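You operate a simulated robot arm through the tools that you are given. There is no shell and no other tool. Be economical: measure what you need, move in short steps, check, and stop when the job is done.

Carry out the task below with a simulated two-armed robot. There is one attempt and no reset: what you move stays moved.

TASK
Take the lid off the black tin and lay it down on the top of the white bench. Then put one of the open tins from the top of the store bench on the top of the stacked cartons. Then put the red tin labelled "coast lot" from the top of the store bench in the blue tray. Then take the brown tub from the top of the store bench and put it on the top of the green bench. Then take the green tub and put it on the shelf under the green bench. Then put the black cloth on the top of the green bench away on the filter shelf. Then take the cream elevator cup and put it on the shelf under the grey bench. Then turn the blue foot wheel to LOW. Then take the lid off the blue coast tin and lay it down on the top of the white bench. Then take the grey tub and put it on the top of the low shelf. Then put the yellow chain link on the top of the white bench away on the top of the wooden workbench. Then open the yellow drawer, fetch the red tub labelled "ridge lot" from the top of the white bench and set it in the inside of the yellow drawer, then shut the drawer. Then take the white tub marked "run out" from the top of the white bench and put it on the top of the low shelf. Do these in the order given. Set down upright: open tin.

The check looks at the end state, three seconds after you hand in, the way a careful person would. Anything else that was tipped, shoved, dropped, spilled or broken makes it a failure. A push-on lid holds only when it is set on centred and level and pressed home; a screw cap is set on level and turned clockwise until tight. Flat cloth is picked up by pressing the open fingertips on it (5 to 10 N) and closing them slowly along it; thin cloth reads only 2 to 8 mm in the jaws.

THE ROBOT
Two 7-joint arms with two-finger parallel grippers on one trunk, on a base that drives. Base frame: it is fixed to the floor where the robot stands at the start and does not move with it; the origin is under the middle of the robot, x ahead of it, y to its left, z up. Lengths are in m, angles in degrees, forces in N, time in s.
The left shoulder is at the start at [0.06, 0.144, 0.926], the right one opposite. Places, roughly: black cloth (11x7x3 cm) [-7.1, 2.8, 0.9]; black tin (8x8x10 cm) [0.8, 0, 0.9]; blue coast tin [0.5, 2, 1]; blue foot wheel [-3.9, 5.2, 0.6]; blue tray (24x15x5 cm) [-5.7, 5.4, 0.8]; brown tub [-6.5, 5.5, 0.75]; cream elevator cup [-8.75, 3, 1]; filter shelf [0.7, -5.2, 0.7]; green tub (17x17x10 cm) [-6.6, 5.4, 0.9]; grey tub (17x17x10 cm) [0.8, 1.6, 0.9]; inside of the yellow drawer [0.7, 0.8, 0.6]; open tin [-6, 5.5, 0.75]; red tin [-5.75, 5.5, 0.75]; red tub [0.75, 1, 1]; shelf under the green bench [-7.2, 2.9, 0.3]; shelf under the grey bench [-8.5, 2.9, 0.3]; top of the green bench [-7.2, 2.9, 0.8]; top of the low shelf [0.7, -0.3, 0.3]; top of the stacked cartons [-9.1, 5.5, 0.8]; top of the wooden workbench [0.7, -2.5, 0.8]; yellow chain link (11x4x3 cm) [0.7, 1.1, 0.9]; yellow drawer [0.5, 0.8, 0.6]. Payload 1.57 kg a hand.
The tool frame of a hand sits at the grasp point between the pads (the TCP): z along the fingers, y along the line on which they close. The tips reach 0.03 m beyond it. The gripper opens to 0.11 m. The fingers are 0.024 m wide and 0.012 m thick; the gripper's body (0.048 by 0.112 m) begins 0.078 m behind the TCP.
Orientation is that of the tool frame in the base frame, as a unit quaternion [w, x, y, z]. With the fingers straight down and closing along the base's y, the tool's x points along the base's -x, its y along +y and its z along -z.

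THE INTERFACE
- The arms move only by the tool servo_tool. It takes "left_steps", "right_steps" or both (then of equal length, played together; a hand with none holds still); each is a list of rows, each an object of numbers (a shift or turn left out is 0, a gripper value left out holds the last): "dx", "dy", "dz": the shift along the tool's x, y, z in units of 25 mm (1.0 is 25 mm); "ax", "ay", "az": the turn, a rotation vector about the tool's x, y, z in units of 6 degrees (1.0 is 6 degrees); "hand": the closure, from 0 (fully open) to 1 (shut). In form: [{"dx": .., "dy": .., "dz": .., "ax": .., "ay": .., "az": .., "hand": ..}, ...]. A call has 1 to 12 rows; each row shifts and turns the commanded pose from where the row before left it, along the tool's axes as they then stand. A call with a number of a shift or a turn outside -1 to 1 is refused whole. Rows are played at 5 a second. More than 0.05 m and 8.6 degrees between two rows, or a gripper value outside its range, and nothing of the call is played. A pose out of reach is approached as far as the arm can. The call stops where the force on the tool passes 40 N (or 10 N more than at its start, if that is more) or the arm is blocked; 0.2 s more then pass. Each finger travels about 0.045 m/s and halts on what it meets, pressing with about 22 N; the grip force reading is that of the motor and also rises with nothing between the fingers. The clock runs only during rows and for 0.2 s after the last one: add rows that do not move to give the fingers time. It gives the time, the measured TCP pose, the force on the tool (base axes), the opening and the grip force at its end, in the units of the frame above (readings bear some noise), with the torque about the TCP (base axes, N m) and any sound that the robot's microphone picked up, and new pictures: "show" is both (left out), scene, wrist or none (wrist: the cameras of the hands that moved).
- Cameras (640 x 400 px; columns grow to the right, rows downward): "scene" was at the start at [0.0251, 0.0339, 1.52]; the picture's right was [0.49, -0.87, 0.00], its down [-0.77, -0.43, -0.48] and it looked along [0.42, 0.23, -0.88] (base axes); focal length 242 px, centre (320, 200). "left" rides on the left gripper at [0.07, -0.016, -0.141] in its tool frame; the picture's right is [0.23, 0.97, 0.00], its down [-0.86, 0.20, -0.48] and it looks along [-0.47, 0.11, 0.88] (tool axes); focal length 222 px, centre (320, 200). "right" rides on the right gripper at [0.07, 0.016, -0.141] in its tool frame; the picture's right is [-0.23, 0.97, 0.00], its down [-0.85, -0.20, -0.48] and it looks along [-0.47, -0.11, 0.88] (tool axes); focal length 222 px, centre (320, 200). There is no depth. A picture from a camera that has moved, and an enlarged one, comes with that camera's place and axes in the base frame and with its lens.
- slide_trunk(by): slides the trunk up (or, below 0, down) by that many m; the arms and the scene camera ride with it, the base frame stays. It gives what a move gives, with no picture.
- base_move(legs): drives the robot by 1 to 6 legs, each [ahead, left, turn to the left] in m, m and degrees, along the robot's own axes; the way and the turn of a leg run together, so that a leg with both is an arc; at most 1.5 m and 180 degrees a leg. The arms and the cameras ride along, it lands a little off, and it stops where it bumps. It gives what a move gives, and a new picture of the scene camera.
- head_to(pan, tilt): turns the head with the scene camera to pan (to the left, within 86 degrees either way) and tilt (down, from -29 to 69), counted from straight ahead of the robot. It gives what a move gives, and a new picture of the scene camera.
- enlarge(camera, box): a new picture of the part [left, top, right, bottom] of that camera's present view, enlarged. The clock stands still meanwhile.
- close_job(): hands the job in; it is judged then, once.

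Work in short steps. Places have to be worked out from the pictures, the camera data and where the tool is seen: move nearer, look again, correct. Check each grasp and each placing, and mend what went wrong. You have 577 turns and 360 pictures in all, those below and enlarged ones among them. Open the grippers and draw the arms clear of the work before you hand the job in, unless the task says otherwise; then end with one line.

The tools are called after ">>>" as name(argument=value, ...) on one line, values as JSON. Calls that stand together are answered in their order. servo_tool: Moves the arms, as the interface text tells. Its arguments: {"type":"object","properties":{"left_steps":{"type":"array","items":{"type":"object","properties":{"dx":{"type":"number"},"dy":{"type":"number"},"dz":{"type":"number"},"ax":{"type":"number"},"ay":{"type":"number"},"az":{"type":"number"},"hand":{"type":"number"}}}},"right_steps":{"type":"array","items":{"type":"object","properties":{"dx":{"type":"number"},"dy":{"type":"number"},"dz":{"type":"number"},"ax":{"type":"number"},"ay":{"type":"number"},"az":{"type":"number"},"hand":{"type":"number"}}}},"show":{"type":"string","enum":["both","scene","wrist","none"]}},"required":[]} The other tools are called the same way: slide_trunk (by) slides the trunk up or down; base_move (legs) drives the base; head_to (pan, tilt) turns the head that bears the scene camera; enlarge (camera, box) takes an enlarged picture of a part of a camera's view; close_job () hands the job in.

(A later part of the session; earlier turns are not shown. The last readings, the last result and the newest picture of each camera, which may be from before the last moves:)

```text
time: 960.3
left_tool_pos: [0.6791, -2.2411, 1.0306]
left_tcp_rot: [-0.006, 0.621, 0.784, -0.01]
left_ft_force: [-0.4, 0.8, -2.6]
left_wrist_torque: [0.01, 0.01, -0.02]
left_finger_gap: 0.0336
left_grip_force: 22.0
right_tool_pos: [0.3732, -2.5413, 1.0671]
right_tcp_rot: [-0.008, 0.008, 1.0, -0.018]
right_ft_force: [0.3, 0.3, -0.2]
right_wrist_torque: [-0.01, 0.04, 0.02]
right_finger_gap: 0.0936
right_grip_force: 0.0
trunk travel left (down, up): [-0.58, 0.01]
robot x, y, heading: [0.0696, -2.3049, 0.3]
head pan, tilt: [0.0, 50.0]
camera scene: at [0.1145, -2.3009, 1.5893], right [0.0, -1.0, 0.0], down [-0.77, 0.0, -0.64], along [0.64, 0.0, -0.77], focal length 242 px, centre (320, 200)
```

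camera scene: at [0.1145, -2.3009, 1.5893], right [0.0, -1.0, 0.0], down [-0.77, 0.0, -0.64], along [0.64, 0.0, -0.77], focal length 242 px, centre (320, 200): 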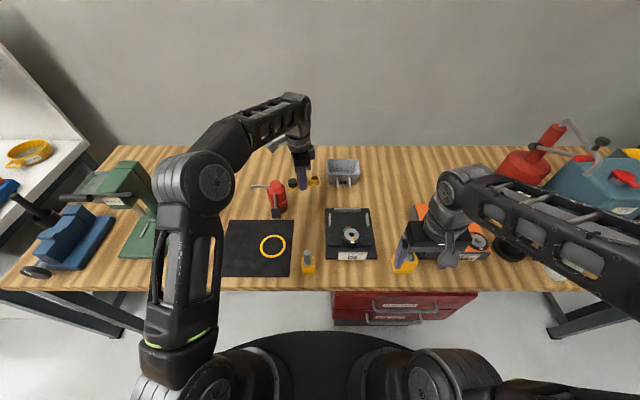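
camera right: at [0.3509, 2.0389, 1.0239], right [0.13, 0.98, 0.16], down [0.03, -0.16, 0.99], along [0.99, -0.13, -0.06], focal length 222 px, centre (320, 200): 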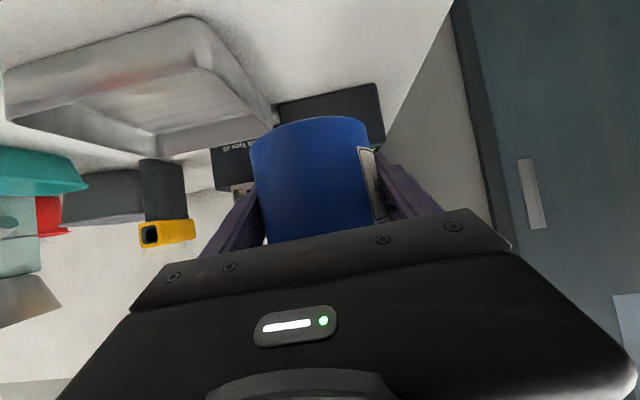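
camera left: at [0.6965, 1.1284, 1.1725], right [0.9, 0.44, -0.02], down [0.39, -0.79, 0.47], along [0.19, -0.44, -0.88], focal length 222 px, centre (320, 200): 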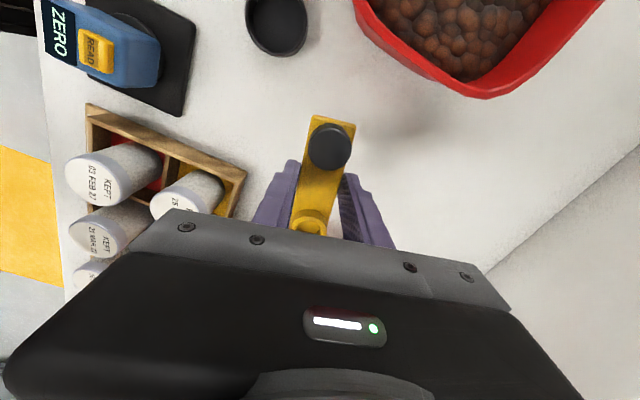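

I extend forward to x≈0.745 and look through the wrist camera before lowering.

>>> servo_tool(left_steps=[{"dy": 0.9, "dz": 0.5}, {"dy": 0.9, "dz": 0.5}, {"dy": 0.8, "dz": 0.5}, {"dx": -0.9}, {}], show="both")

```text
time: 961.5
left_tool_pos: [0.7199, -2.2324, 1.0051]
left_tcp_rot: [-0.006, 0.621, 0.783, -0.01]
left_ft_force: [0.3, -0.8, -1.5]
left_wrist_torque: [0.01, 0.0, 0.01]
left_finger_gap: 0.0335
left_grip_force: 22.0
left hand out of reach, approached as far as the arm can: row 3, 4
right_tool_pos: [0.3729, -2.5402, 1.066]
right_tcp_rot: [-0.007, 0.009, 1.0, -0.019]
right_ft_force: [0.0, 0.2, 0.4]
right_wrist_torque: [0.03, -0.01, 0.02]
right_finger_gap: 0.0933
right_grip_force: 0.0
trunk travel left (down, up): [-0.58, 0.01]
robot x, y, heading: [0.0688, -2.3046, 0.2]
head pan, tilt: [0.0, 50.0]
camera scene: at [0.1143, -2.3008, 1.5892], right [0.0, -1.0, 0.0], down [-0.77, 0.0, -0.64], along [0.64, 0.0, -0.77], focal length 242 px, centre (320, 200)
camera left: at [0.6915, -2.1685, 1.1476], right [0.9, 0.44, -0.02], down [0.4, -0.78, 0.48], along [0.19, -0.43, -0.88], focal length 222 px, centre (320, 200)
```

scene: 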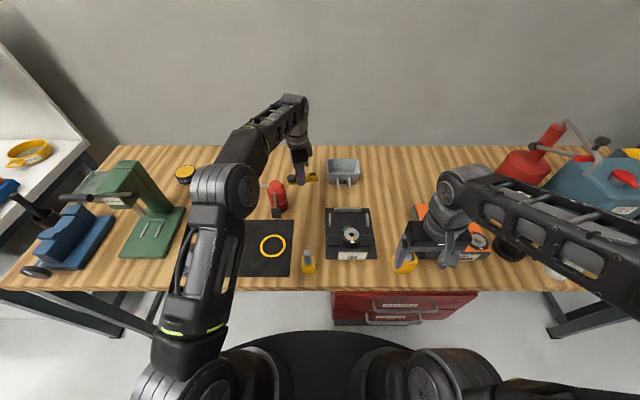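
left: 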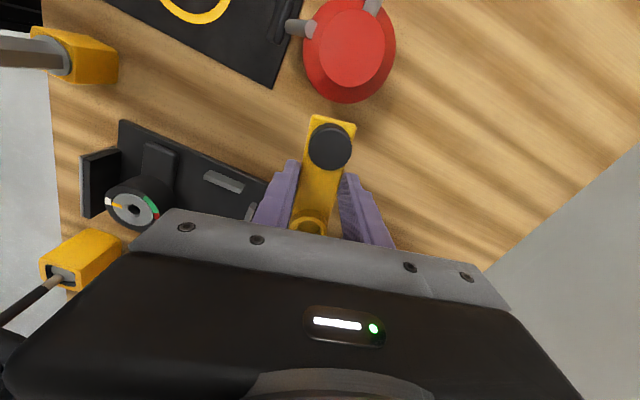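

The red tool is close on the far side, so I shift ~3 cm away from it (−y) while lowering.

>>> servo_tool(left_steps=[{"dz": 0.7}, {"dz": 0.7}, {"dx": -0.6, "dy": 0.3}, {"dx": -0.6, "dy": 0.3}, {}], show="wrist")

```text
time: 962.7
left_tool_pos: [0.7355, -2.2513, 0.9716]
left_tcp_rot: [-0.004, 0.621, 0.783, -0.009]
left_ft_force: [0.0, -1.0, -2.4]
left_wrist_torque: [0.02, 0.01, 0.02]
left_finger_gap: 0.0334
left_grip_force: 22.0
left hand out of reach, approached as far as the arm can: row 4
right_tool_pos: [0.3734, -2.5405, 1.0669]
right_tcp_rot: [-0.008, 0.009, 1.0, -0.018]
right_ft_force: [-0.1, -0.3, 0.1]
right_wrist_torque: [-0.01, 0.01, 0.02]
right_finger_gap: 0.0934
right_grip_force: 0.0
trunk travel left (down, up): [-0.58, 0.01]
robot x, y, heading: [0.067, -2.3023, -0.2]
head pan, tilt: [0.0, 50.0]
camera left: at [0.7062, -2.1868, 1.1131], right [0.9, 0.44, -0.02], down [0.4, -0.78, 0.48], along [0.2, -0.44, -0.88], focal length 222 px, centre (320, 200)
```

left: 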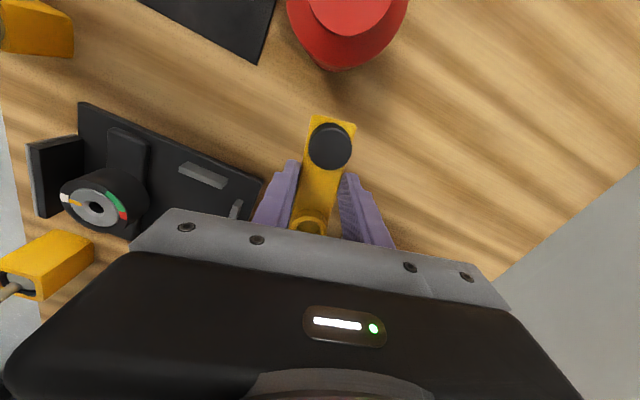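

Clear. I lower to contact.

>>> servo_tool(left_steps=[{"dz": 0.6}, {"dz": 0.6}, {"dz": 0.6}, {"dz": 0.4}, {"dz": 0.2}, {"dz": 0.2}, {"dz": 0.2}, {"dz": 0.2}, {"dz": 0.2}], show="none")

```text
time: 964.7
left_tool_pos: [0.7333, -2.2521, 0.8908]
left_tcp_rot: [-0.006, 0.621, 0.783, -0.01]
left_ft_force: [0.4, 0.1, -2.3]
left_wrist_torque: [0.0, 0.01, 0.0]
left_finger_gap: 0.0338
left_grip_force: 21.6
right_tool_pos: [0.3714, -2.5399, 1.0664]
right_tcp_rot: [-0.008, 0.009, 1.0, -0.018]
right_ft_force: [0.1, -0.5, 0.9]
right_wrist_torque: [0.0, 0.01, 0.02]
right_finger_gap: 0.0937
right_grip_force: 0.2
trunk travel left (down, up): [-0.58, 0.01]
robot x, y, heading: [0.07, -2.3045, 0.3]
head pan, tilt: [0.0, 50.0]
```

>>> servo_tool(left_steps=[{"dz": 0.2}, {"dz": 0.2}, {"dz": 0.2}, {"dz": 0.2}, {"dz": 0.2}, {"dz": 0.2}], show="none")

```text
time: 965.8
left_tool_pos: [0.7337, -2.2535, 0.8791]
left_tcp_rot: [-0.003, 0.62, 0.784, -0.006]
left_ft_force: [-14.3, 0.5, 19.7]
left_wrist_torque: [0.43, -0.05, 0.23]
left_finger_gap: 0.0336
left_grip_force: 22.0
right_tool_pos: [0.3703, -2.5399, 1.0672]
right_tcp_rot: [-0.005, 0.007, 1.0, -0.018]
right_ft_force: [0.7, 0.2, -0.4]
right_wrist_torque: [0.02, -0.01, -0.01]
right_finger_gap: 0.0935
right_grip_force: 0.1
trunk travel left (down, up): [-0.58, 0.01]
robot x, y, heading: [0.0677, -2.3009, 0.2]
head pan, tilt: [0.0, 50.0]
stopped in row 5 (left hand): the force on the tool passed its limit (the readings are from after the stop); the commanded pose is now the measured one
```

Contact. I release and rise.

>>> servo_tool(left_steps=[{"dz": -0.08}, {"hand": 0.5}, {}, {}, {"dz": -0.5}, {"dz": -0.8}, {"dz": -0.8}, {"dz": -0.8}, {"dz": -0.8}, {"dy": -0.8}, {"dy": -0.8, "dz": -0.8}, {"dy": -0.8, "dz": -0.8}], show="both")

```text
time: 968.4
left_tool_pos: [0.6776, -2.2627, 1.0135]
left_tcp_rot: [-0.002, 0.62, 0.784, -0.007]
left_ft_force: [-0.4, 0.3, 0.4]
left_wrist_torque: [-0.01, -0.01, -0.03]
left_finger_gap: 0.0549
left_grip_force: 0.0
right_tool_pos: [0.3725, -2.5408, 1.0657]
right_tcp_rot: [-0.007, 0.009, 1.0, -0.019]
right_ft_force: [-0.4, -0.3, 0.1]
right_wrist_torque: [-0.03, -0.02, -0.01]
right_finger_gap: 0.0936
right_grip_force: 0.0
trunk travel left (down, up): [-0.58, 0.01]
robot x, y, heading: [0.0714, -2.304, -0.0]
head pan, tilt: [0.0, 50.0]
camera scene: at [0.1133, -2.3008, 1.5892], right [0.0, -1.0, 0.0], down [-0.77, 0.0, -0.64], along [0.64, 0.0, -0.77], focal length 242 px, centre (320, 200)
camera left: at [0.647, -2.1987, 1.1539], right [0.9, 0.45, -0.01], down [0.4, -0.78, 0.48], along [0.2, -0.43, -0.88], focal length 222 px, centre (320, 200)
```

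scene: 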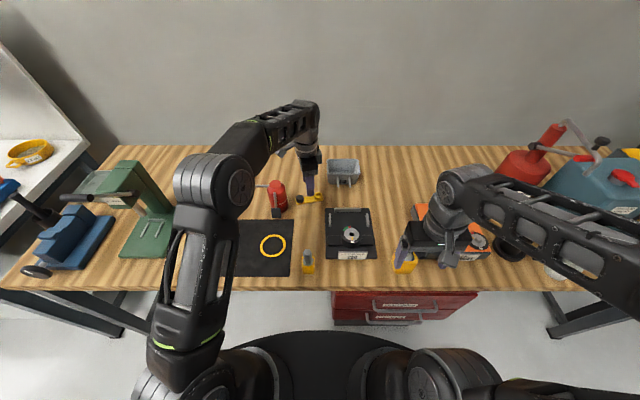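
left: 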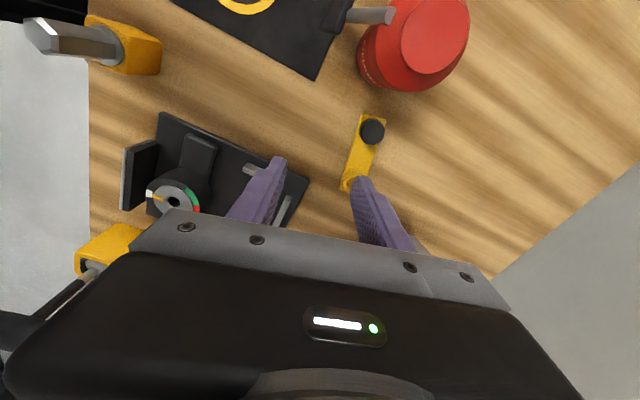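

Link is set down. Now the yellow drawer: I straighten the left gripper, back off and drive to y≈0.7.

>>> servo_tool(left_steps=[{"az": 1, "dz": -0.5}, {"az": 1, "dz": -0.5}, {"az": 0.1, "hand": 0}, {}], show="none")

>>> base_move(legs=[[-0.55, 0, 0], [0, 1.4, 0], [0, 1.4, 0], [0, 0.2, 0]])

>>> head_to(pan=0, tilt=40)

```text
time: 969.4
left_tool_pos: [0.6791, -2.2636, 1.0364]
left_tcp_rot: [-0.002, 0.703, 0.711, -0.007]
left_ft_force: [0.0, -0.9, -0.4]
left_wrist_torque: [0.01, -0.06, -0.03]
left_finger_gap: 0.1068
left_grip_force: 0.0
right_tool_pos: [0.3728, -2.5399, 1.0677]
right_tcp_rot: [-0.008, 0.008, 1.0, -0.018]
right_ft_force: [-0.5, -0.4, 0.3]
right_wrist_torque: [-0.03, -0.02, -0.02]
right_finger_gap: 0.0937
right_grip_force: 0.0
trunk travel left (down, up): [-0.58, 0.01]
robot x, y, heading: [0.073, -2.303, 0.1]
head pan, tilt: [0.0, 50.0]
```

```text
time: 986.9
left_tool_pos: [0.1138, 0.6919, 1.0364]
left_tcp_rot: [-0.002, 0.715, 0.699, -0.007]
left_ft_force: [-0.3, -0.3, -0.4]
left_wrist_torque: [-0.02, -0.01, -0.01]
left_finger_gap: 0.11
left_grip_force: 0.1
right_tool_pos: [-0.2016, 0.4262, 1.0659]
right_tcp_rot: [-0.008, 0.026, 0.999, -0.019]
right_ft_force: [0.3, 1.1, 1.4]
right_wrist_torque: [0.04, -0.03, -0.03]
right_finger_gap: 0.0935
right_grip_force: 0.1
trunk travel left (down, up): [-0.58, 0.01]
robot x, y, heading: [-0.4993, 0.6683, -1.8]
head pan, tilt: [0.0, 50.0]
camera scene: at [-0.4522, 0.6744, 1.5892], right [-0.03, -1.0, 0.0], down [-0.77, 0.02, -0.64], along [0.64, -0.02, -0.77], focal length 242 px, centre (320, 200)
```

scene: 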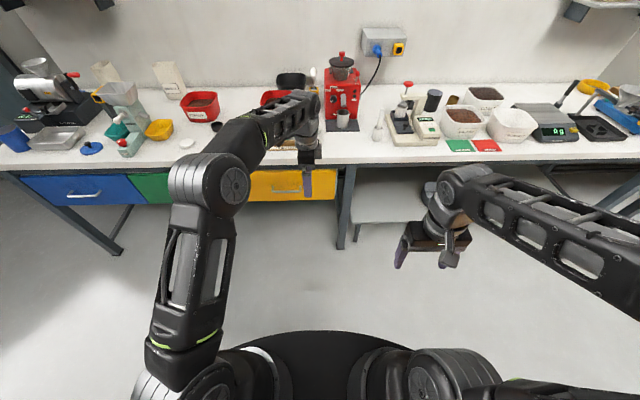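

```text
time: 987.6
left_tool_pos: [0.1134, 0.6904, 1.0363]
left_tcp_rot: [-0.002, 0.714, 0.7, -0.006]
left_ft_force: [0.1, 0.3, -0.3]
left_wrist_torque: [-0.02, 0.01, 0.02]
left_finger_gap: 0.1101
left_grip_force: 0.1
right_tool_pos: [-0.2017, 0.4258, 1.0656]
right_tcp_rot: [-0.007, 0.025, 0.999, -0.018]
right_ft_force: [-0.1, 0.5, 0.1]
right_wrist_torque: [-0.02, 0.0, 0.0]
right_finger_gap: 0.0935
right_grip_force: 0.1
trunk travel left (down, up): [-0.58, 0.01]
robot x, y, heading: [-0.498, 0.6776, -1.6]
head pan, tilt: [0.0, 40.0]
camera scene: at [-0.4442, 0.6724, 1.6034], right [-0.03, -1.0, 0.0], down [-0.64, 0.02, -0.77], along [0.77, -0.02, -0.64], focal length 242 px, centre (320, 200)
```

scene: 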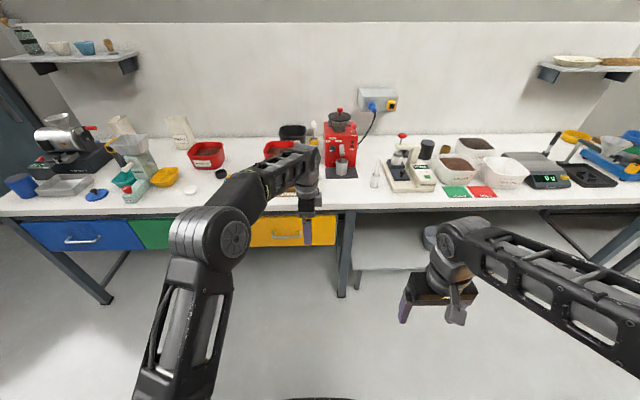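

Yellow drawer handle is near (0.38, 0.83, 0.67). I move closer and lower the left hand in front of it.

>>> base_move(legs=[[0, 0.12, 1.7], [0.14, 0, 0]])

>>> servo_tool(left_steps=[{"dy": -1}, {"dy": -1}, {"dz": 1}, {"dz": 1}, {"dz": 1}, {"dz": 1}, {"dz": 1}, {"dz": 1}, {"dz": 1}, {"dz": 1}, {"dz": 1}], show="both")

```text
time: 989.8
left_tool_pos: [0.2591, 0.8263, 1.0358]
left_tcp_rot: [-0.002, 0.704, 0.71, -0.008]
left_ft_force: [0.6, -0.4, -0.4]
left_wrist_torque: [-0.03, 0.02, -0.05]
left_finger_gap: 0.1099
left_grip_force: 0.0
right_tool_pos: [-0.0502, 0.5511, 1.0668]
right_tcp_rot: [-0.008, 0.01, 1.0, -0.018]
right_ft_force: [0.4, 0.5, -0.1]
right_wrist_torque: [-0.01, 0.05, 0.02]
right_finger_gap: 0.0933
right_grip_force: 0.0
trunk travel left (down, up): [-0.58, 0.01]
robot x, y, heading: [-0.3516, 0.7887, -0.2]
head pan, tilt: [0.0, 40.0]
camera scene: at [-0.2983, 0.7927, 1.6033], right [0.0, -1.0, 0.0], down [-0.64, 0.0, -0.77], along [0.77, 0.0, -0.64], focal length 242 px, centre (320, 200)
```

scene: 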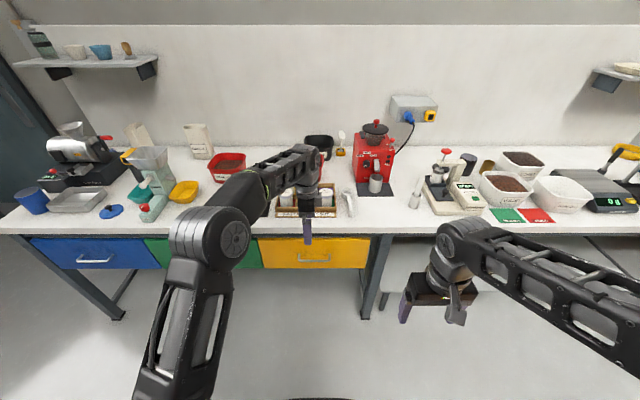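

```text
time: 992.2
left_tool_pos: [0.2053, 0.8247, 0.8152]
left_tcp_rot: [-0.002, 0.704, 0.71, -0.006]
left_ft_force: [0.7, 0.4, -0.7]
left_wrist_torque: [0.01, 0.0, -0.02]
left_finger_gap: 0.1102
left_grip_force: 0.0
right_tool_pos: [-0.0506, 0.552, 1.0662]
right_tcp_rot: [-0.008, 0.01, 1.0, -0.017]
right_ft_force: [-1.3, -0.3, 0.1]
right_wrist_torque: [0.03, 0.01, -0.03]
right_finger_gap: 0.0935
right_grip_force: 0.1
trunk travel left (down, up): [-0.58, 0.01]
robot x, y, heading: [-0.3519, 0.791, -0.4]
head pan, tilt: [0.0, 40.0]
camera scene: at [-0.2999, 0.7925, 1.6034], right [0.0, -1.0, 0.0], down [-0.64, 0.0, -0.77], along [0.77, 0.0, -0.64], focal length 242 px, centre (320, 200)
camera left: at [0.1911, 0.8943, 0.9558], right [0.97, 0.23, -0.01], down [0.21, -0.85, 0.48], along [0.1, -0.47, -0.88], focal length 222 px, centre (320, 200)
```

scene: 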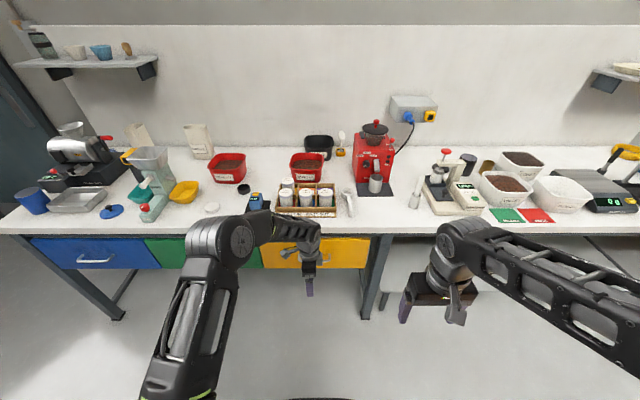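
left: 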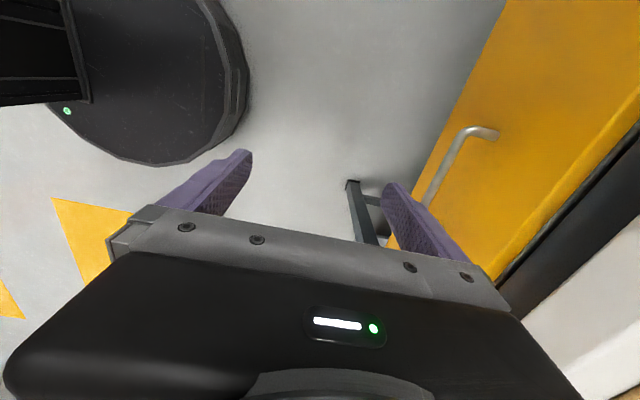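

The gripper body would foul the bench edge from above, so I turn the hand to point forward (fingers above and below the handle bar).

>>> servo_tool(left_steps=[{"ax": -1}, {"ax": -1}, {"ax": -1}, {"ax": -1}, {"ax": -1}, {"ax": -1}, {"ax": -1}, {"ax": -1}, {"ax": -1}, {"ax": -1}, {"ax": -1}, {"ax": -1}], show="both")

```text
time: 994.6
left_tool_pos: [0.2206, 0.8289, 0.8372]
left_tcp_rot: [0.407, 0.514, 0.678, 0.332]
left_ft_force: [-0.7, -0.1, 0.1]
left_wrist_torque: [0.04, -0.03, -0.01]
left_finger_gap: 0.11
left_grip_force: 0.1
right_tool_pos: [-0.0507, 0.5526, 1.0649]
right_tcp_rot: [-0.009, 0.011, 1.0, -0.018]
right_ft_force: [-0.7, -0.1, -0.2]
right_wrist_torque: [-0.02, 0.0, 0.0]
right_finger_gap: 0.0933
right_grip_force: 0.1
trunk travel left (down, up): [-0.58, 0.01]
robot x, y, heading: [-0.3506, 0.7913, -0.1]
head pan, tilt: [0.0, 40.0]
stopped in row 12 (left hand): the arm was blocked; the commanded pose is now the measured one
camera scene: at [-0.3003, 0.7925, 1.6034], right [0.0, -1.0, 0.0], down [-0.64, 0.0, -0.77], along [0.77, 0.0, -0.64], focal length 242 px, centre (320, 200)
camera left: at [0.0782, 0.8866, 0.8712], right [0.38, 0.46, 0.8], down [-0.22, -0.79, 0.57], along [0.9, -0.39, -0.2], focal length 222 px, centre (320, 200)
```

scene: 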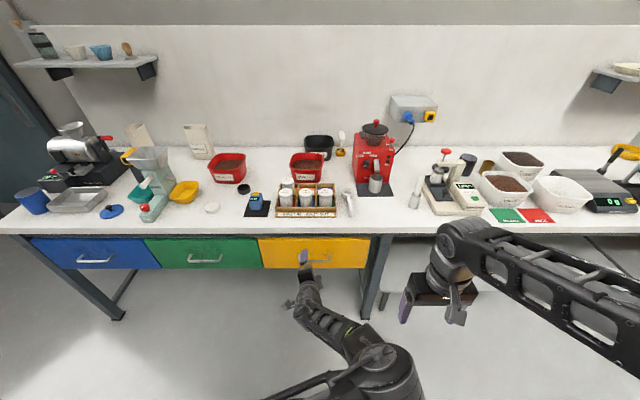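
left: 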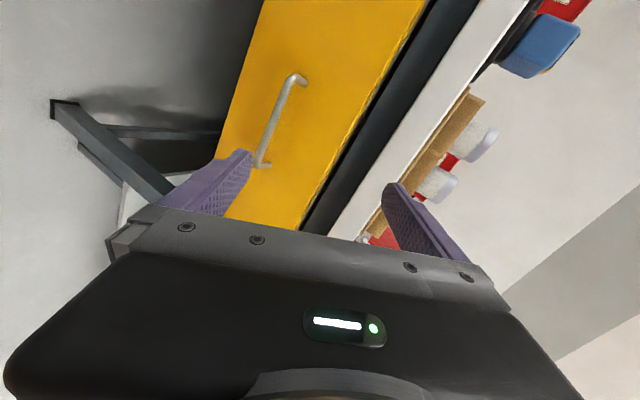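

The bar is at ≈(0.36, 0.82, 0.70). The hand is pitched ~63°, good enough. I narrow the fingers and move to line up with the bar.

>>> servo_tool(left_steps=[{"hand": 0.6, "dy": -0.8}, {"dy": -0.8, "dz": 0.7}, {"dy": -0.9, "dz": 0.7}, {"dz": 0.76}, {"dz": 0.8}, {"dz": 0.8}, {}], show="both")

```text
time: 996.2
left_tool_pos: [0.2784, 0.8168, 0.7383]
left_tcp_rot: [0.407, 0.514, 0.678, 0.333]
left_ft_force: [0.2, -0.8, -0.4]
left_wrist_torque: [0.02, 0.01, -0.02]
left_finger_gap: 0.044
left_grip_force: 0.0
right_tool_pos: [-0.0514, 0.5508, 1.0669]
right_tcp_rot: [-0.008, 0.011, 1.0, -0.018]
right_ft_force: [0.6, 0.1, -0.6]
right_wrist_torque: [0.03, 0.01, 0.0]
right_finger_gap: 0.0933
right_grip_force: 0.1
trunk travel left (down, up): [-0.58, 0.01]
robot x, y, heading: [-0.3564, 0.79, -0.1]
head pan, tilt: [0.0, 40.0]
camera scene: at [-0.3006, 0.7924, 1.6034], right [0.0, -1.0, 0.0], down [-0.64, 0.0, -0.77], along [0.77, 0.0, -0.64], focal length 242 px, centre (320, 200)
camera left: at [0.136, 0.874, 0.774], right [0.38, 0.46, 0.8], down [-0.22, -0.79, 0.57], along [0.9, -0.4, -0.2], focal length 222 px, centre (320, 200)
```

scene: 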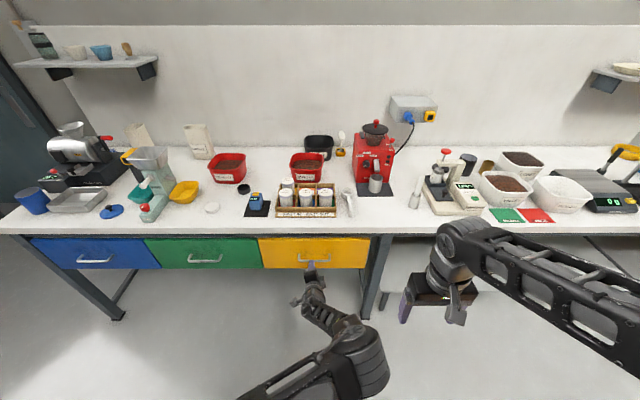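
left: 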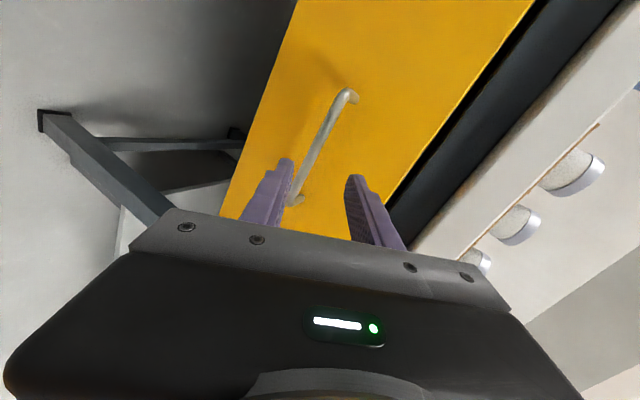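

The bar runs centrally between the fingers. I advance 7.8 cm and close.

>>> servo_tool(left_steps=[{"dz": 0.8}, {"dz": 0.8}, {"dz": 0.8}, {"dz": 0.4}, {"dz": 0.3}, {"hand": 1.0}, {}, {}], show="wrist")

```text
time: 998.0
left_tool_pos: [0.3439, 0.8179, 0.6993]
left_tcp_rot: [0.404, 0.517, 0.679, 0.331]
left_ft_force: [-11.7, -5.5, -17.3]
left_wrist_torque: [0.34, 0.46, -0.59]
left_finger_gap: 0.018
left_grip_force: 25.6
right_tool_pos: [-0.0513, 0.5507, 1.0661]
right_tcp_rot: [-0.009, 0.011, 1.0, -0.017]
right_ft_force: [-0.9, 0.4, 0.4]
right_wrist_torque: [0.0, -0.02, -0.04]
right_finger_gap: 0.0935
right_grip_force: 0.2
trunk travel left (down, up): [-0.58, 0.01]
robot x, y, heading: [-0.3553, 0.7918, -0.3]
head pan, tilt: [0.0, 40.0]
camera left: at [0.2022, 0.876, 0.7355], right [0.39, 0.46, 0.8], down [-0.22, -0.79, 0.57], along [0.89, -0.4, -0.21], focal length 222 px, centre (320, 200)
```

left: 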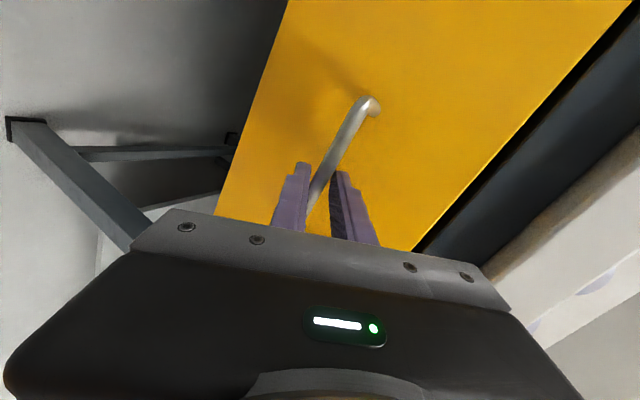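

The bar is gripped. I pull the drawer by backing the base 0.15 m.

>>> base_move(legs=[[-0.15, 0, 0]])

```text
time: 999.4
left_tool_pos: [0.1972, 0.8191, 0.7002]
left_tcp_rot: [0.405, 0.516, 0.679, 0.33]
left_ft_force: [-0.3, -9.8, -30.9]
left_wrist_torque: [0.74, 0.57, -0.44]
left_finger_gap: 0.0181
left_grip_force: 32.3
right_tool_pos: [-0.1986, 0.5505, 1.0656]
right_tcp_rot: [-0.009, 0.01, 1.0, -0.018]
right_ft_force: [1.1, -0.3, 0.0]
right_wrist_torque: [0.01, 0.02, 0.03]
right_finger_gap: 0.0934
right_grip_force: 0.0
trunk travel left (down, up): [-0.58, 0.01]
robot x, y, heading: [-0.5041, 0.7918, -0.1]
head pan, tilt: [0.0, 40.0]
camera scene: at [-0.4463, 0.7921, 1.6032], right [0.0, -1.0, 0.0], down [-0.64, 0.0, -0.76], along [0.76, 0.0, -0.64], focal length 242 px, centre (320, 200)
```

scene: 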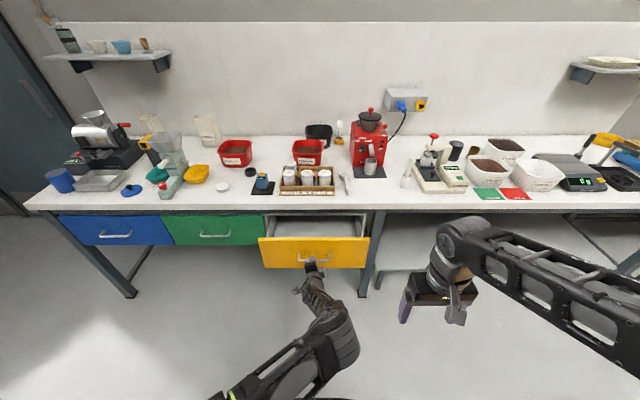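

It opens. I relieve the vertical load and pull another 0.17 m.

>>> servo_tool(left_steps=[{"dy": -0.1, "dz": 0.05}, {}], show="none")

>>> base_move(legs=[[-0.16, 0, 0]])

```text
time: 1000.0
left_tool_pos: [0.195, 0.8178, 0.6988]
left_tcp_rot: [0.406, 0.515, 0.678, 0.331]
left_ft_force: [0.7, -0.6, 4.3]
left_wrist_torque: [1.03, -0.08, -0.36]
left_finger_gap: 0.0179
left_grip_force: 32.6
right_tool_pos: [-0.199, 0.5516, 1.0675]
right_tcp_rot: [-0.008, 0.012, 1.0, -0.017]
right_ft_force: [0.5, 0.6, -0.1]
right_wrist_torque: [0.01, 0.03, 0.0]
right_finger_gap: 0.0934
right_grip_force: 0.1
trunk travel left (down, up): [-0.58, 0.01]
robot x, y, heading: [-0.4996, 0.7888, -0.3]
head pan, tilt: [0.0, 40.0]
```

```text
time: 1001.5
left_tool_pos: [0.0338, 0.8185, 0.6997]
left_tcp_rot: [0.406, 0.516, 0.678, 0.331]
left_ft_force: [-0.4, 17.2, 14.1]
left_wrist_torque: [1.18, -0.28, 0.32]
left_finger_gap: 0.018
left_grip_force: 32.6
right_tool_pos: [-0.3633, 0.5537, 1.067]
right_tcp_rot: [-0.006, 0.014, 1.0, -0.019]
right_ft_force: [0.2, 0.1, 0.1]
right_wrist_torque: [-0.03, -0.01, -0.01]
right_finger_gap: 0.0934
right_grip_force: 0.2
trunk travel left (down, up): [-0.58, 0.01]
robot x, y, heading: [-0.6645, 0.7907, -0.6]
head pan, tilt: [0.0, 40.0]
camera scene: at [-0.6136, 0.7955, 1.6036], right [-0.01, -1.0, 0.0], down [-0.64, 0.0, -0.77], along [0.77, -0.01, -0.64], focal length 242 px, centre (320, 200)
```

scene: 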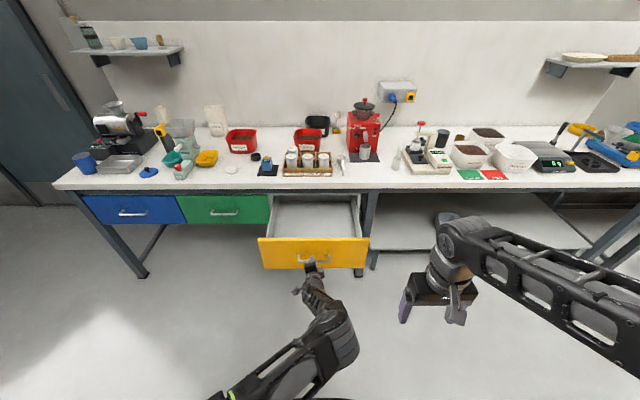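

Drawer is open ~0.31 m and empty. I release the handle and back the hand away.

>>> servo_tool(left_steps=[{"hand": 0.5}, {}, {}, {"dz": -0.8}, {"dz": -0.8}, {"dz": -0.8}, {"dz": -0.8}, {}], show="none")

>>> base_move(legs=[[-0.15, 0, 0]])

>>> servo_tool(left_steps=[{"ax": 1, "dz": -0.3}, {"ax": 1, "dz": -0.3}, {"ax": 1, "dy": 0.5}, {"ax": 1, "dy": 0.5}, {"ax": 1, "dy": 0.5}, {"ax": 1, "dy": 0.5}, {"ax": 1}, {"ax": 1}, {"ax": 1}, {"ax": 1}, {"ax": 1, "hand": 0}], show="scene")

```text
time: 1003.2
left_tool_pos: [-0.0384, 0.8142, 0.7356]
left_tcp_rot: [0.406, 0.516, 0.678, 0.33]
left_ft_force: [0.0, -0.6, -0.2]
left_wrist_torque: [0.02, 0.01, 0.02]
left_finger_gap: 0.055
left_grip_force: 0.1
right_tool_pos: [-0.3627, 0.5517, 1.066]
right_tcp_rot: [-0.007, 0.014, 1.0, -0.018]
right_ft_force: [0.4, 0.0, -0.3]
right_wrist_torque: [-0.01, 0.01, 0.01]
right_finger_gap: 0.0936
right_grip_force: 0.1
trunk travel left (down, up): [-0.58, 0.01]
robot x, y, heading: [-0.6654, 0.7907, -0.4]
head pan, tilt: [0.0, 40.0]
```

```text
time: 1004.6
left_tool_pos: [-0.186, 0.815, 0.7352]
left_tcp_rot: [0.406, 0.516, 0.678, 0.33]
left_ft_force: [-0.3, -0.7, 0.5]
left_wrist_torque: [0.0, 0.0, -0.01]
left_finger_gap: 0.0548
left_grip_force: 0.0
right_tool_pos: [-0.5114, 0.5533, 1.0668]
right_tcp_rot: [-0.008, 0.015, 1.0, -0.018]
right_ft_force: [-0.4, 0.4, -0.8]
right_wrist_torque: [0.04, -0.03, 0.02]
right_finger_gap: 0.0935
right_grip_force: 0.2
trunk travel left (down, up): [-0.58, 0.01]
robot x, y, heading: [-0.812, 0.7934, -0.5]
head pan, tilt: [0.0, 40.0]
camera scene: at [-0.7603, 0.7953, 1.6035], right [-0.01, -1.0, 0.0], down [-0.64, 0.01, -0.77], along [0.77, -0.01, -0.64], focal length 242 px, centre (320, 200)
```

scene: 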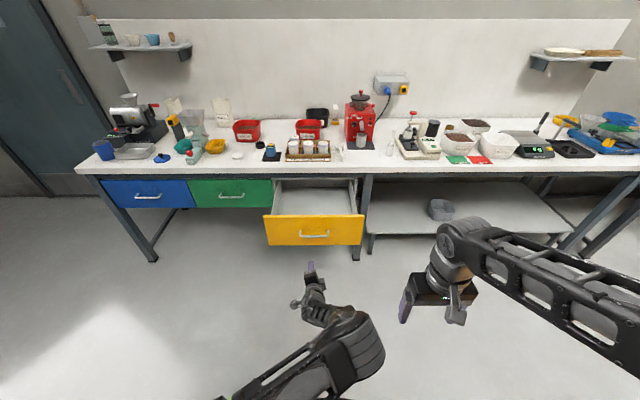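

```text
time: 1007.0
left_tool_pos: [-0.1637, 0.8262, 0.7743]
left_tcp_rot: [0.058, 0.654, 0.749, -0.093]
left_ft_force: [0.1, 0.8, -0.2]
left_wrist_torque: [-0.01, 0.0, 0.02]
left_finger_gap: 0.0891
left_grip_force: 0.0
right_tool_pos: [-0.5111, 0.5524, 1.0652]
right_tcp_rot: [-0.008, 0.015, 1.0, -0.017]
right_ft_force: [-0.4, 0.0, 0.2]
right_wrist_torque: [-0.01, 0.04, -0.01]
right_finger_gap: 0.0935
right_grip_force: 0.1
trunk travel left (down, up): [-0.58, 0.01]
robot x, y, heading: [-0.809, 0.7957, -0.5]
head pan, tilt: [0.0, 40.0]
camera scene: at [-0.758, 0.7952, 1.6034], right [-0.01, -1.0, 0.0], down [-0.64, 0.01, -0.77], along [0.77, -0.01, -0.64], focal length 242 px, centre (320, 200)
```

scene: 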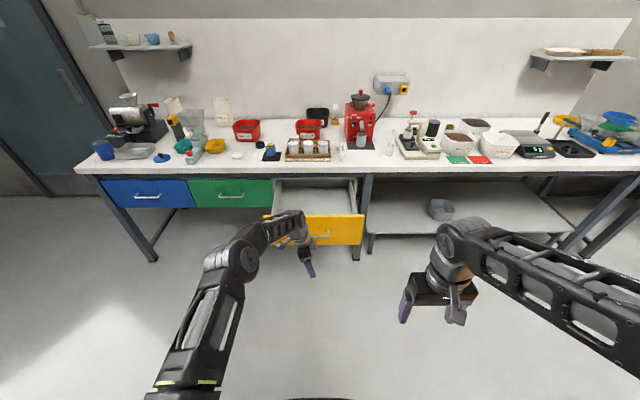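

I straighten the left hand back to pointing down in normal orientation and raise it.

>>> servo_tool(left_steps=[{"ay": 1, "ax": -0.3, "dz": -0.8}, {"ay": 1, "ax": -0.3, "dz": -0.8}, {"az": -1, "dz": -1}, {"az": -1, "dz": -1}, {"az": -1, "dz": -1}, {"az": -1, "dz": -1}, {"az": -1, "dz": -1}, {"az": -1, "dz": -1}, {"az": -1}, {"az": -1}, {"az": -1}, {"az": -1}], show="none")

>>> servo_tool(left_steps=[{"az": -1}, {"az": -1}, {"az": -1}, {"az": -0.7}, {"dz": -0.8}, {"dz": -0.8}], show="none")

```text
time: 1009.6
left_tool_pos: [-0.1617, 0.8337, 0.9636]
left_tcp_rot: [0.001, 0.193, 0.981, -0.001]
left_ft_force: [-1.1, 0.6, -0.9]
left_wrist_torque: [0.0, -0.01, -0.02]
left_finger_gap: 0.11
left_grip_force: 0.1
right_tool_pos: [-0.5106, 0.553, 1.0659]
right_tcp_rot: [-0.008, 0.015, 1.0, -0.018]
right_ft_force: [-0.1, -0.1, 1.0]
right_wrist_torque: [0.02, 0.01, 0.03]
right_finger_gap: 0.0936
right_grip_force: 0.0
trunk travel left (down, up): [-0.58, 0.01]
robot x, y, heading: [-0.816, 0.7916, -0.9]
head pan, tilt: [0.0, 40.0]
```

```text
time: 1011.0
left_tool_pos: [-0.1617, 0.8345, 1.0031]
left_tcp_rot: [0.001, 0.0, 1.0, 0.0]
left_ft_force: [0.1, -0.2, 0.0]
left_wrist_torque: [0.0, -0.01, 0.02]
left_finger_gap: 0.11
left_grip_force: 0.1
right_tool_pos: [-0.5095, 0.5525, 1.0666]
right_tcp_rot: [-0.008, 0.015, 1.0, -0.017]
right_ft_force: [0.0, -0.3, -0.3]
right_wrist_torque: [-0.02, 0.01, 0.01]
right_finger_gap: 0.0935
right_grip_force: 0.1
trunk travel left (down, up): [-0.58, 0.01]
robot x, y, heading: [-0.8109, 0.7953, -0.7]
head pan, tilt: [0.0, 40.0]
```

I arrange both hands side by side at 1.07 m height and drive to the ridge-lot tub.

>>> servo_tool(left_steps=[{"dx": 1, "dz": -1}, {"dx": 1, "dz": -1}, {"dx": 1, "dz": -0.6}, {"dx": 1, "dy": 1}, {"dx": 1, "dy": 1}, {"dx": 1}, {}, {}, {}], right_steps=[{"dx": -1}, {"dx": -1}, {"dx": -1}, {"dx": -1}, {"dx": -1, "dy": 1}, {"dx": -1, "dy": 1}, {"dx": -1, "dy": 1}, {"dx": -1, "dy": 1}, {"dy": 1}], show="none")

>>> base_move(legs=[[0, 0.46, 0.7], [0.75, 0, 0]])

>>> head_to(pan=0, tilt=50)

```text
time: 1013.0
left_tool_pos: [-0.3134, 0.8831, 1.0653]
left_tcp_rot: [0.001, 0.001, 1.0, -0.002]
left_ft_force: [-0.2, 0.3, 0.6]
left_wrist_torque: [-0.02, -0.02, -0.01]
left_finger_gap: 0.1098
left_grip_force: 0.0
right_tool_pos: [-0.3059, 0.6718, 1.0552]
right_tcp_rot: [-0.008, 0.015, 1.0, -0.018]
right_ft_force: [-0.7, 0.0, -0.6]
right_wrist_torque: [0.01, 0.03, -0.03]
right_finger_gap: 0.0934
right_grip_force: 0.0
trunk travel left (down, up): [-0.58, 0.01]
robot x, y, heading: [-0.8123, 0.7919, -0.5]
head pan, tilt: [0.0, 40.0]
```

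```text
time: 1019.6
left_tool_pos: [0.4632, 1.3834, 1.0659]
left_tcp_rot: [0.0, -0.016, 1.0, -0.001]
left_ft_force: [0.7, 0.2, 0.1]
left_wrist_torque: [-0.02, 0.04, 0.0]
left_finger_gap: 0.1101
left_grip_force: 0.1
right_tool_pos: [0.4778, 1.1711, 1.0531]
right_tcp_rot: [-0.008, -0.003, 1.0, -0.018]
right_ft_force: [0.2, 0.6, -0.8]
right_wrist_torque: [0.01, 0.01, -0.02]
right_finger_gap: 0.0936
right_grip_force: 0.1
trunk travel left (down, up): [-0.58, 0.01]
robot x, y, heading: [-0.032, 1.2736, 1.4]
head pan, tilt: [0.0, 40.0]
camera scene: at [0.0221, 1.2783, 1.6034], right [0.03, -1.0, 0.0], down [-0.64, -0.02, -0.77], along [0.77, 0.02, -0.64], focal length 242 px, centre (320, 200)
```

scene: 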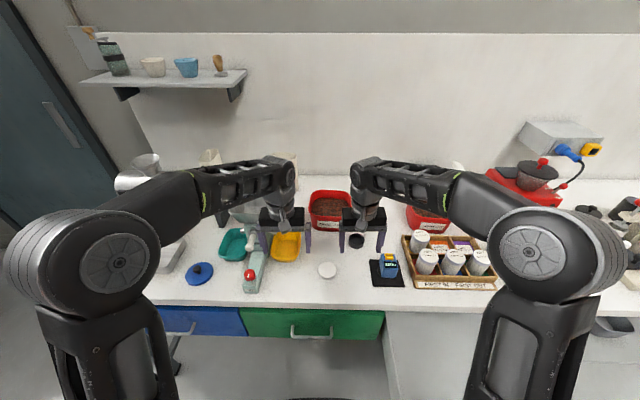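

```text
time: 1020.3
left_tool_pos: [0.4627, 1.3824, 1.0657]
left_tcp_rot: [0.001, -0.016, 1.0, 0.0]
left_ft_force: [-0.6, -0.1, 0.5]
left_wrist_torque: [0.05, 0.0, -0.01]
left_finger_gap: 0.1097
left_grip_force: 0.1
right_tool_pos: [0.4793, 1.1714, 1.0568]
right_tcp_rot: [-0.008, -0.003, 1.0, -0.018]
right_ft_force: [-0.7, 0.3, -0.2]
right_wrist_torque: [-0.01, -0.03, -0.02]
right_finger_gap: 0.0935
right_grip_force: 0.0
trunk travel left (down, up): [-0.58, 0.01]
robot x, y, heading: [-0.0347, 1.2753, 1.4]
head pan, tilt: [0.0, 50.0]
camera scene: at [0.0134, 1.2781, 1.5893], right [0.03, -1.0, 0.0], down [-0.77, -0.02, -0.64], along [0.64, 0.02, -0.77], focal length 242 px, centre (320, 200)
```

scene: 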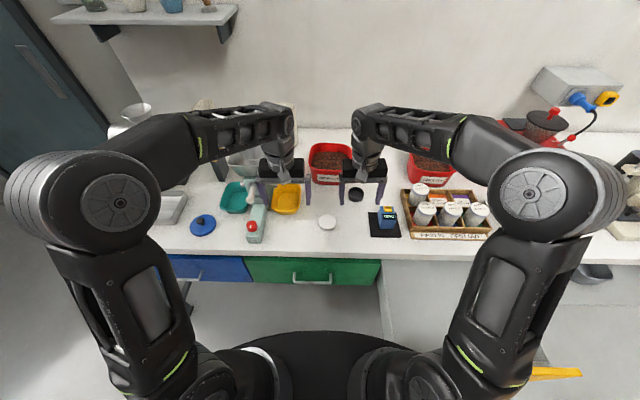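

>>> enlarge(camera="scene", box=[230, 120, 410, 250])

```text
3.08 times, centred on (320, 185) of scene
camera zoom: at [0.0134, 1.2781, 1.5893], right [0.03, -1.0, 0.0], down [-0.77, -0.02, -0.64], along [0.64, 0.02, -0.77], focal length 745 px, centre (320, 246)
```

zoom: 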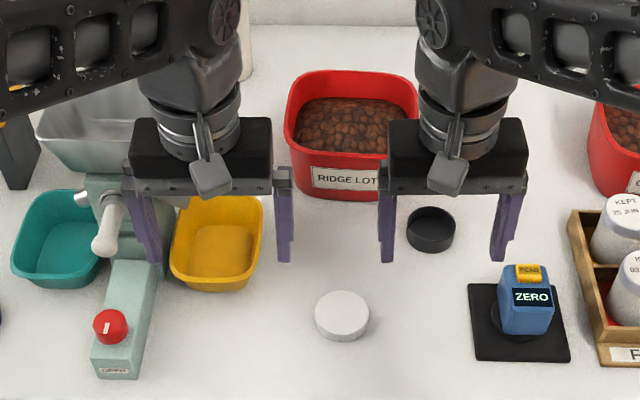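

Label reads RIDGE LOT; walls at y≈1.345 and 1.175, x≈0.76. I drive up and set both hands above the walls.

>>> base_move(legs=[[0.17, 0, -1.4]])

>>> servo_tool(left_steps=[{"hand": 0.42, "dy": -0.5}, {"dy": -0.5, "dx": -0.5}, {"dx": -0.9}, {"dx": -0.9}, {"dx": -0.9}, {"dx": -0.9}, {}], right_steps=[{"hand": 0.42}, {"dx": -0.5}, {"dx": -0.9}, {"dx": -0.9}, {"dx": -0.9}, {"dx": -0.5}, {}], show="both")

```text
time: 1021.4
left_tool_pos: [0.5321, 1.3788, 1.0651]
left_tcp_rot: [-0.015, -0.019, 1.0, 0.002]
left_ft_force: [-0.8, 0.3, 0.6]
left_wrist_torque: [0.01, 0.0, -0.02]
left_finger_gap: 0.1099
left_grip_force: 0.0
right_tool_pos: [0.5551, 1.1683, 1.0552]
right_tcp_rot: [-0.009, 0.001, 1.0, -0.018]
right_ft_force: [0.0, -0.3, -0.2]
right_wrist_torque: [0.02, -0.03, 0.01]
right_finger_gap: 0.0936
right_grip_force: 0.0
trunk travel left (down, up): [-0.58, 0.01]
robot x, y, heading: [0.0436, 1.2731, 0.7]
head pan, tilt: [0.0, 50.0]
stopped in leg 1: the force on the tool passed its limit (the readings are from after the stop); the commanded pose is now the measured one
camera scene: at [0.0905, 1.2793, 1.5891], right [0.01, -1.0, 0.0], down [-0.77, -0.01, -0.64], along [0.64, 0.01, -0.77], focal length 242 px, centre (320, 200)
```

scene: 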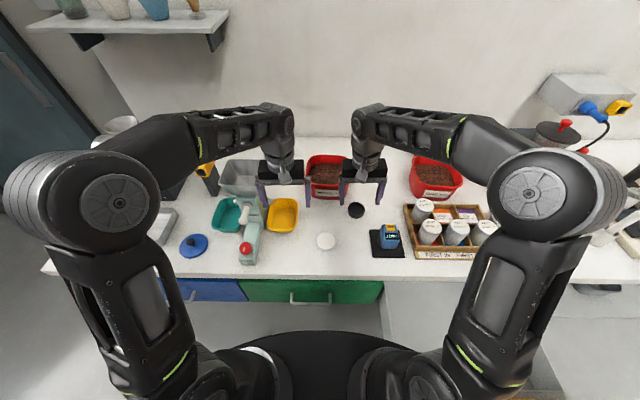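

```text
time: 1023.0
left_tool_pos: [0.6358, 1.3592, 1.0638]
left_tcp_rot: [-0.014, -0.02, 1.0, 0.002]
left_ft_force: [0.8, 0.3, 0.3]
left_wrist_torque: [0.01, -0.01, -0.03]
left_finger_gap: 0.0637
left_grip_force: 0.0
right_tool_pos: [0.6459, 1.1669, 1.0514]
right_tcp_rot: [-0.009, 0.002, 1.0, -0.018]
right_ft_force: [-0.1, -0.2, -0.5]
right_wrist_torque: [0.03, -0.04, 0.0]
right_finger_gap: 0.0636
right_grip_force: 0.0
trunk travel left (down, up): [-0.58, 0.01]
robot x, y, heading: [0.0418, 1.2785, 0.7]
head pan, tilt: [0.0, 50.0]
camera scene: at [0.0903, 1.2794, 1.5893], right [0.01, -1.0, 0.0], down [-0.77, -0.01, -0.64], along [0.64, 0.01, -0.77], focal length 242 px, centre (320, 200)
camera right: at [0.5788, 1.1893, 1.1936], right [0.23, 0.97, -0.04], down [0.86, -0.19, 0.47], along [0.45, -0.14, -0.88], focal length 222 px, centre (320, 200)
camera left: at [0.5708, 1.339, 1.2076], right [-0.26, 0.96, 0.01], down [0.86, 0.23, 0.45], along [0.44, 0.13, -0.89], focal length 222 px, centre (320, 200)
```

scene: 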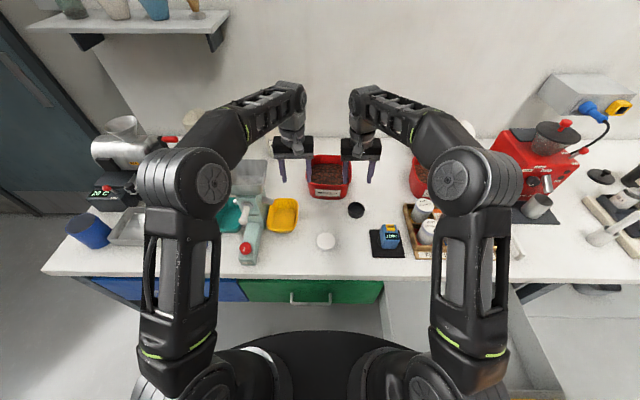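
right: 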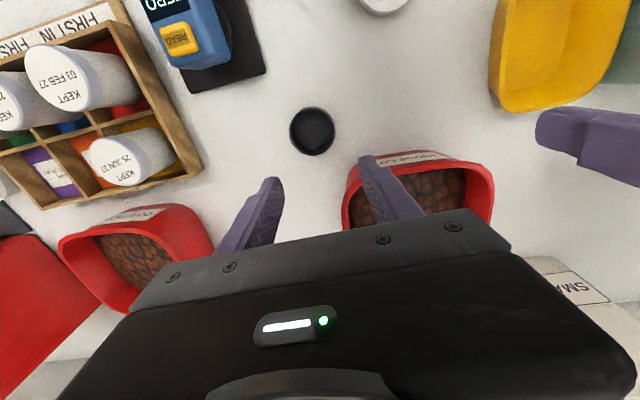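
left: 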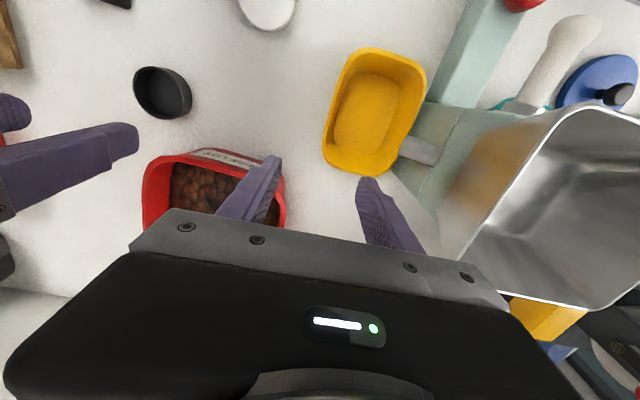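

The left finger had touched the hopper's front while driving; things look unmoved, and the hand is now past it with narrow fingers. I drive 0.1 m ahead.

>>> base_move(legs=[[0.1, -0.01, -0.7]])

>>> servo_tool(left_steps=[{"dy": -0.4}, {"dx": -0.6}, {}], right_steps=[{"dx": -0.3}, {}, {}], show="both")

```text
time: 1024.2
left_tool_pos: [0.7389, 1.3425, 1.0631]
left_tcp_rot: [-0.015, -0.014, 1.0, 0.002]
left_ft_force: [0.3, 0.4, -0.2]
left_wrist_torque: [0.02, 0.06, -0.02]
left_finger_gap: 0.0636
left_grip_force: 0.1
right_tool_pos: [0.7464, 1.151, 1.0499]
right_tcp_rot: [-0.01, 0.007, 1.0, -0.019]
right_ft_force: [0.4, 0.5, -0.1]
right_wrist_torque: [-0.01, 0.05, 0.0]
right_finger_gap: 0.0637
right_grip_force: 0.1
trunk travel left (down, up): [-0.58, 0.01]
robot x, y, heading: [0.1486, 1.2661, 0.5]
head pan, tilt: [0.0, 50.0]
```

```text
time: 1025.0
left_tool_pos: [0.752, 1.3354, 1.0626]
left_tcp_rot: [-0.014, -0.014, 1.0, 0.002]
left_ft_force: [0.0, 0.6, 0.3]
left_wrist_torque: [-0.01, -0.03, 0.0]
left_finger_gap: 0.0641
left_grip_force: 0.0
right_tool_pos: [0.7538, 1.1526, 1.052]
right_tcp_rot: [-0.009, 0.008, 1.0, -0.018]
right_ft_force: [0.1, 0.0, 0.7]
right_wrist_torque: [-0.01, -0.03, 0.01]
right_finger_gap: 0.0639
right_grip_force: 0.1
trunk travel left (down, up): [-0.58, 0.01]
robot x, y, heading: [0.1439, 1.2668, 0.3]
head pan, tilt: [0.0, 50.0]
no pictures are left
```

Pictures are used up; I continue on measurements. From the last wrist views the walls are at y≈1.341 and 1.174 (x≈0.75, rim z≈0.967). I fine-align and lower.

>>> servo_tool(left_steps=[{"dy": 0.2}, {"dz": 0.8}, {"dz": 0.8}, {"dz": 0.8}, {"dz": 0.8}, {"dz": 0.6}, {"dz": 0.5}, {}], right_steps=[{"dy": 0.7}, {"dz": 0.8}, {"dz": 0.8}, {"dz": 0.8}, {"dz": 0.6}, {"dz": 0.5}, {"dz": 0.4}, {}], show="none")

```text
time: 1026.8
left_tool_pos: [0.7472, 1.3396, 0.9563]
left_tcp_rot: [-0.015, -0.014, 1.0, 0.002]
left_ft_force: [0.3, 0.4, -0.5]
left_wrist_torque: [0.0, 0.0, -0.05]
left_finger_gap: 0.0639
left_grip_force: 0.0
right_tool_pos: [0.7511, 1.1642, 0.9547]
right_tcp_rot: [-0.009, 0.008, 1.0, -0.018]
right_ft_force: [0.0, -0.3, 0.4]
right_wrist_torque: [-0.02, 0.02, -0.01]
right_finger_gap: 0.0639
right_grip_force: 0.0
trunk travel left (down, up): [-0.58, 0.01]
robot x, y, heading: [0.1432, 1.2663, 0.6]
head pan, tilt: [0.0, 50.0]
no pictures are left
```

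No contact — straddling as planned. I close both hands slowly.

>>> servo_tool(left_steps=[{"hand": 0.7}, {}, {"hand": 1.0}, {}, {}, {}], right_steps=[{"hand": 0.7}, {}, {"hand": 1.0}, {}, {}, {}], show="none")

```text
time: 1028.1
left_tool_pos: [0.7454, 1.33, 0.9583]
left_tcp_rot: [-0.016, -0.01, 1.0, -0.006]
left_ft_force: [-3.9, 0.5, -0.1]
left_wrist_torque: [-1.02, -0.67, -0.24]
left_finger_gap: 0.0063
left_grip_force: 21.7
right_tool_pos: [0.7518, 1.1748, 0.9558]
right_tcp_rot: [-0.008, 0.007, 1.0, -0.01]
right_ft_force: [3.7, -0.5, 0.5]
right_wrist_torque: [1.1, 0.56, -0.37]
right_finger_gap: 0.0087
right_grip_force: 21.9
trunk travel left (down, up): [-0.58, 0.01]
robot x, y, heading: [0.145, 1.2674, -0.1]
head pan, tilt: [0.0, 50.0]
stopped in row 6 (left hand): the force on the tool passed its limit (the readings are from after the stop); the commanded pose is now the measured one
no pictures are left
```

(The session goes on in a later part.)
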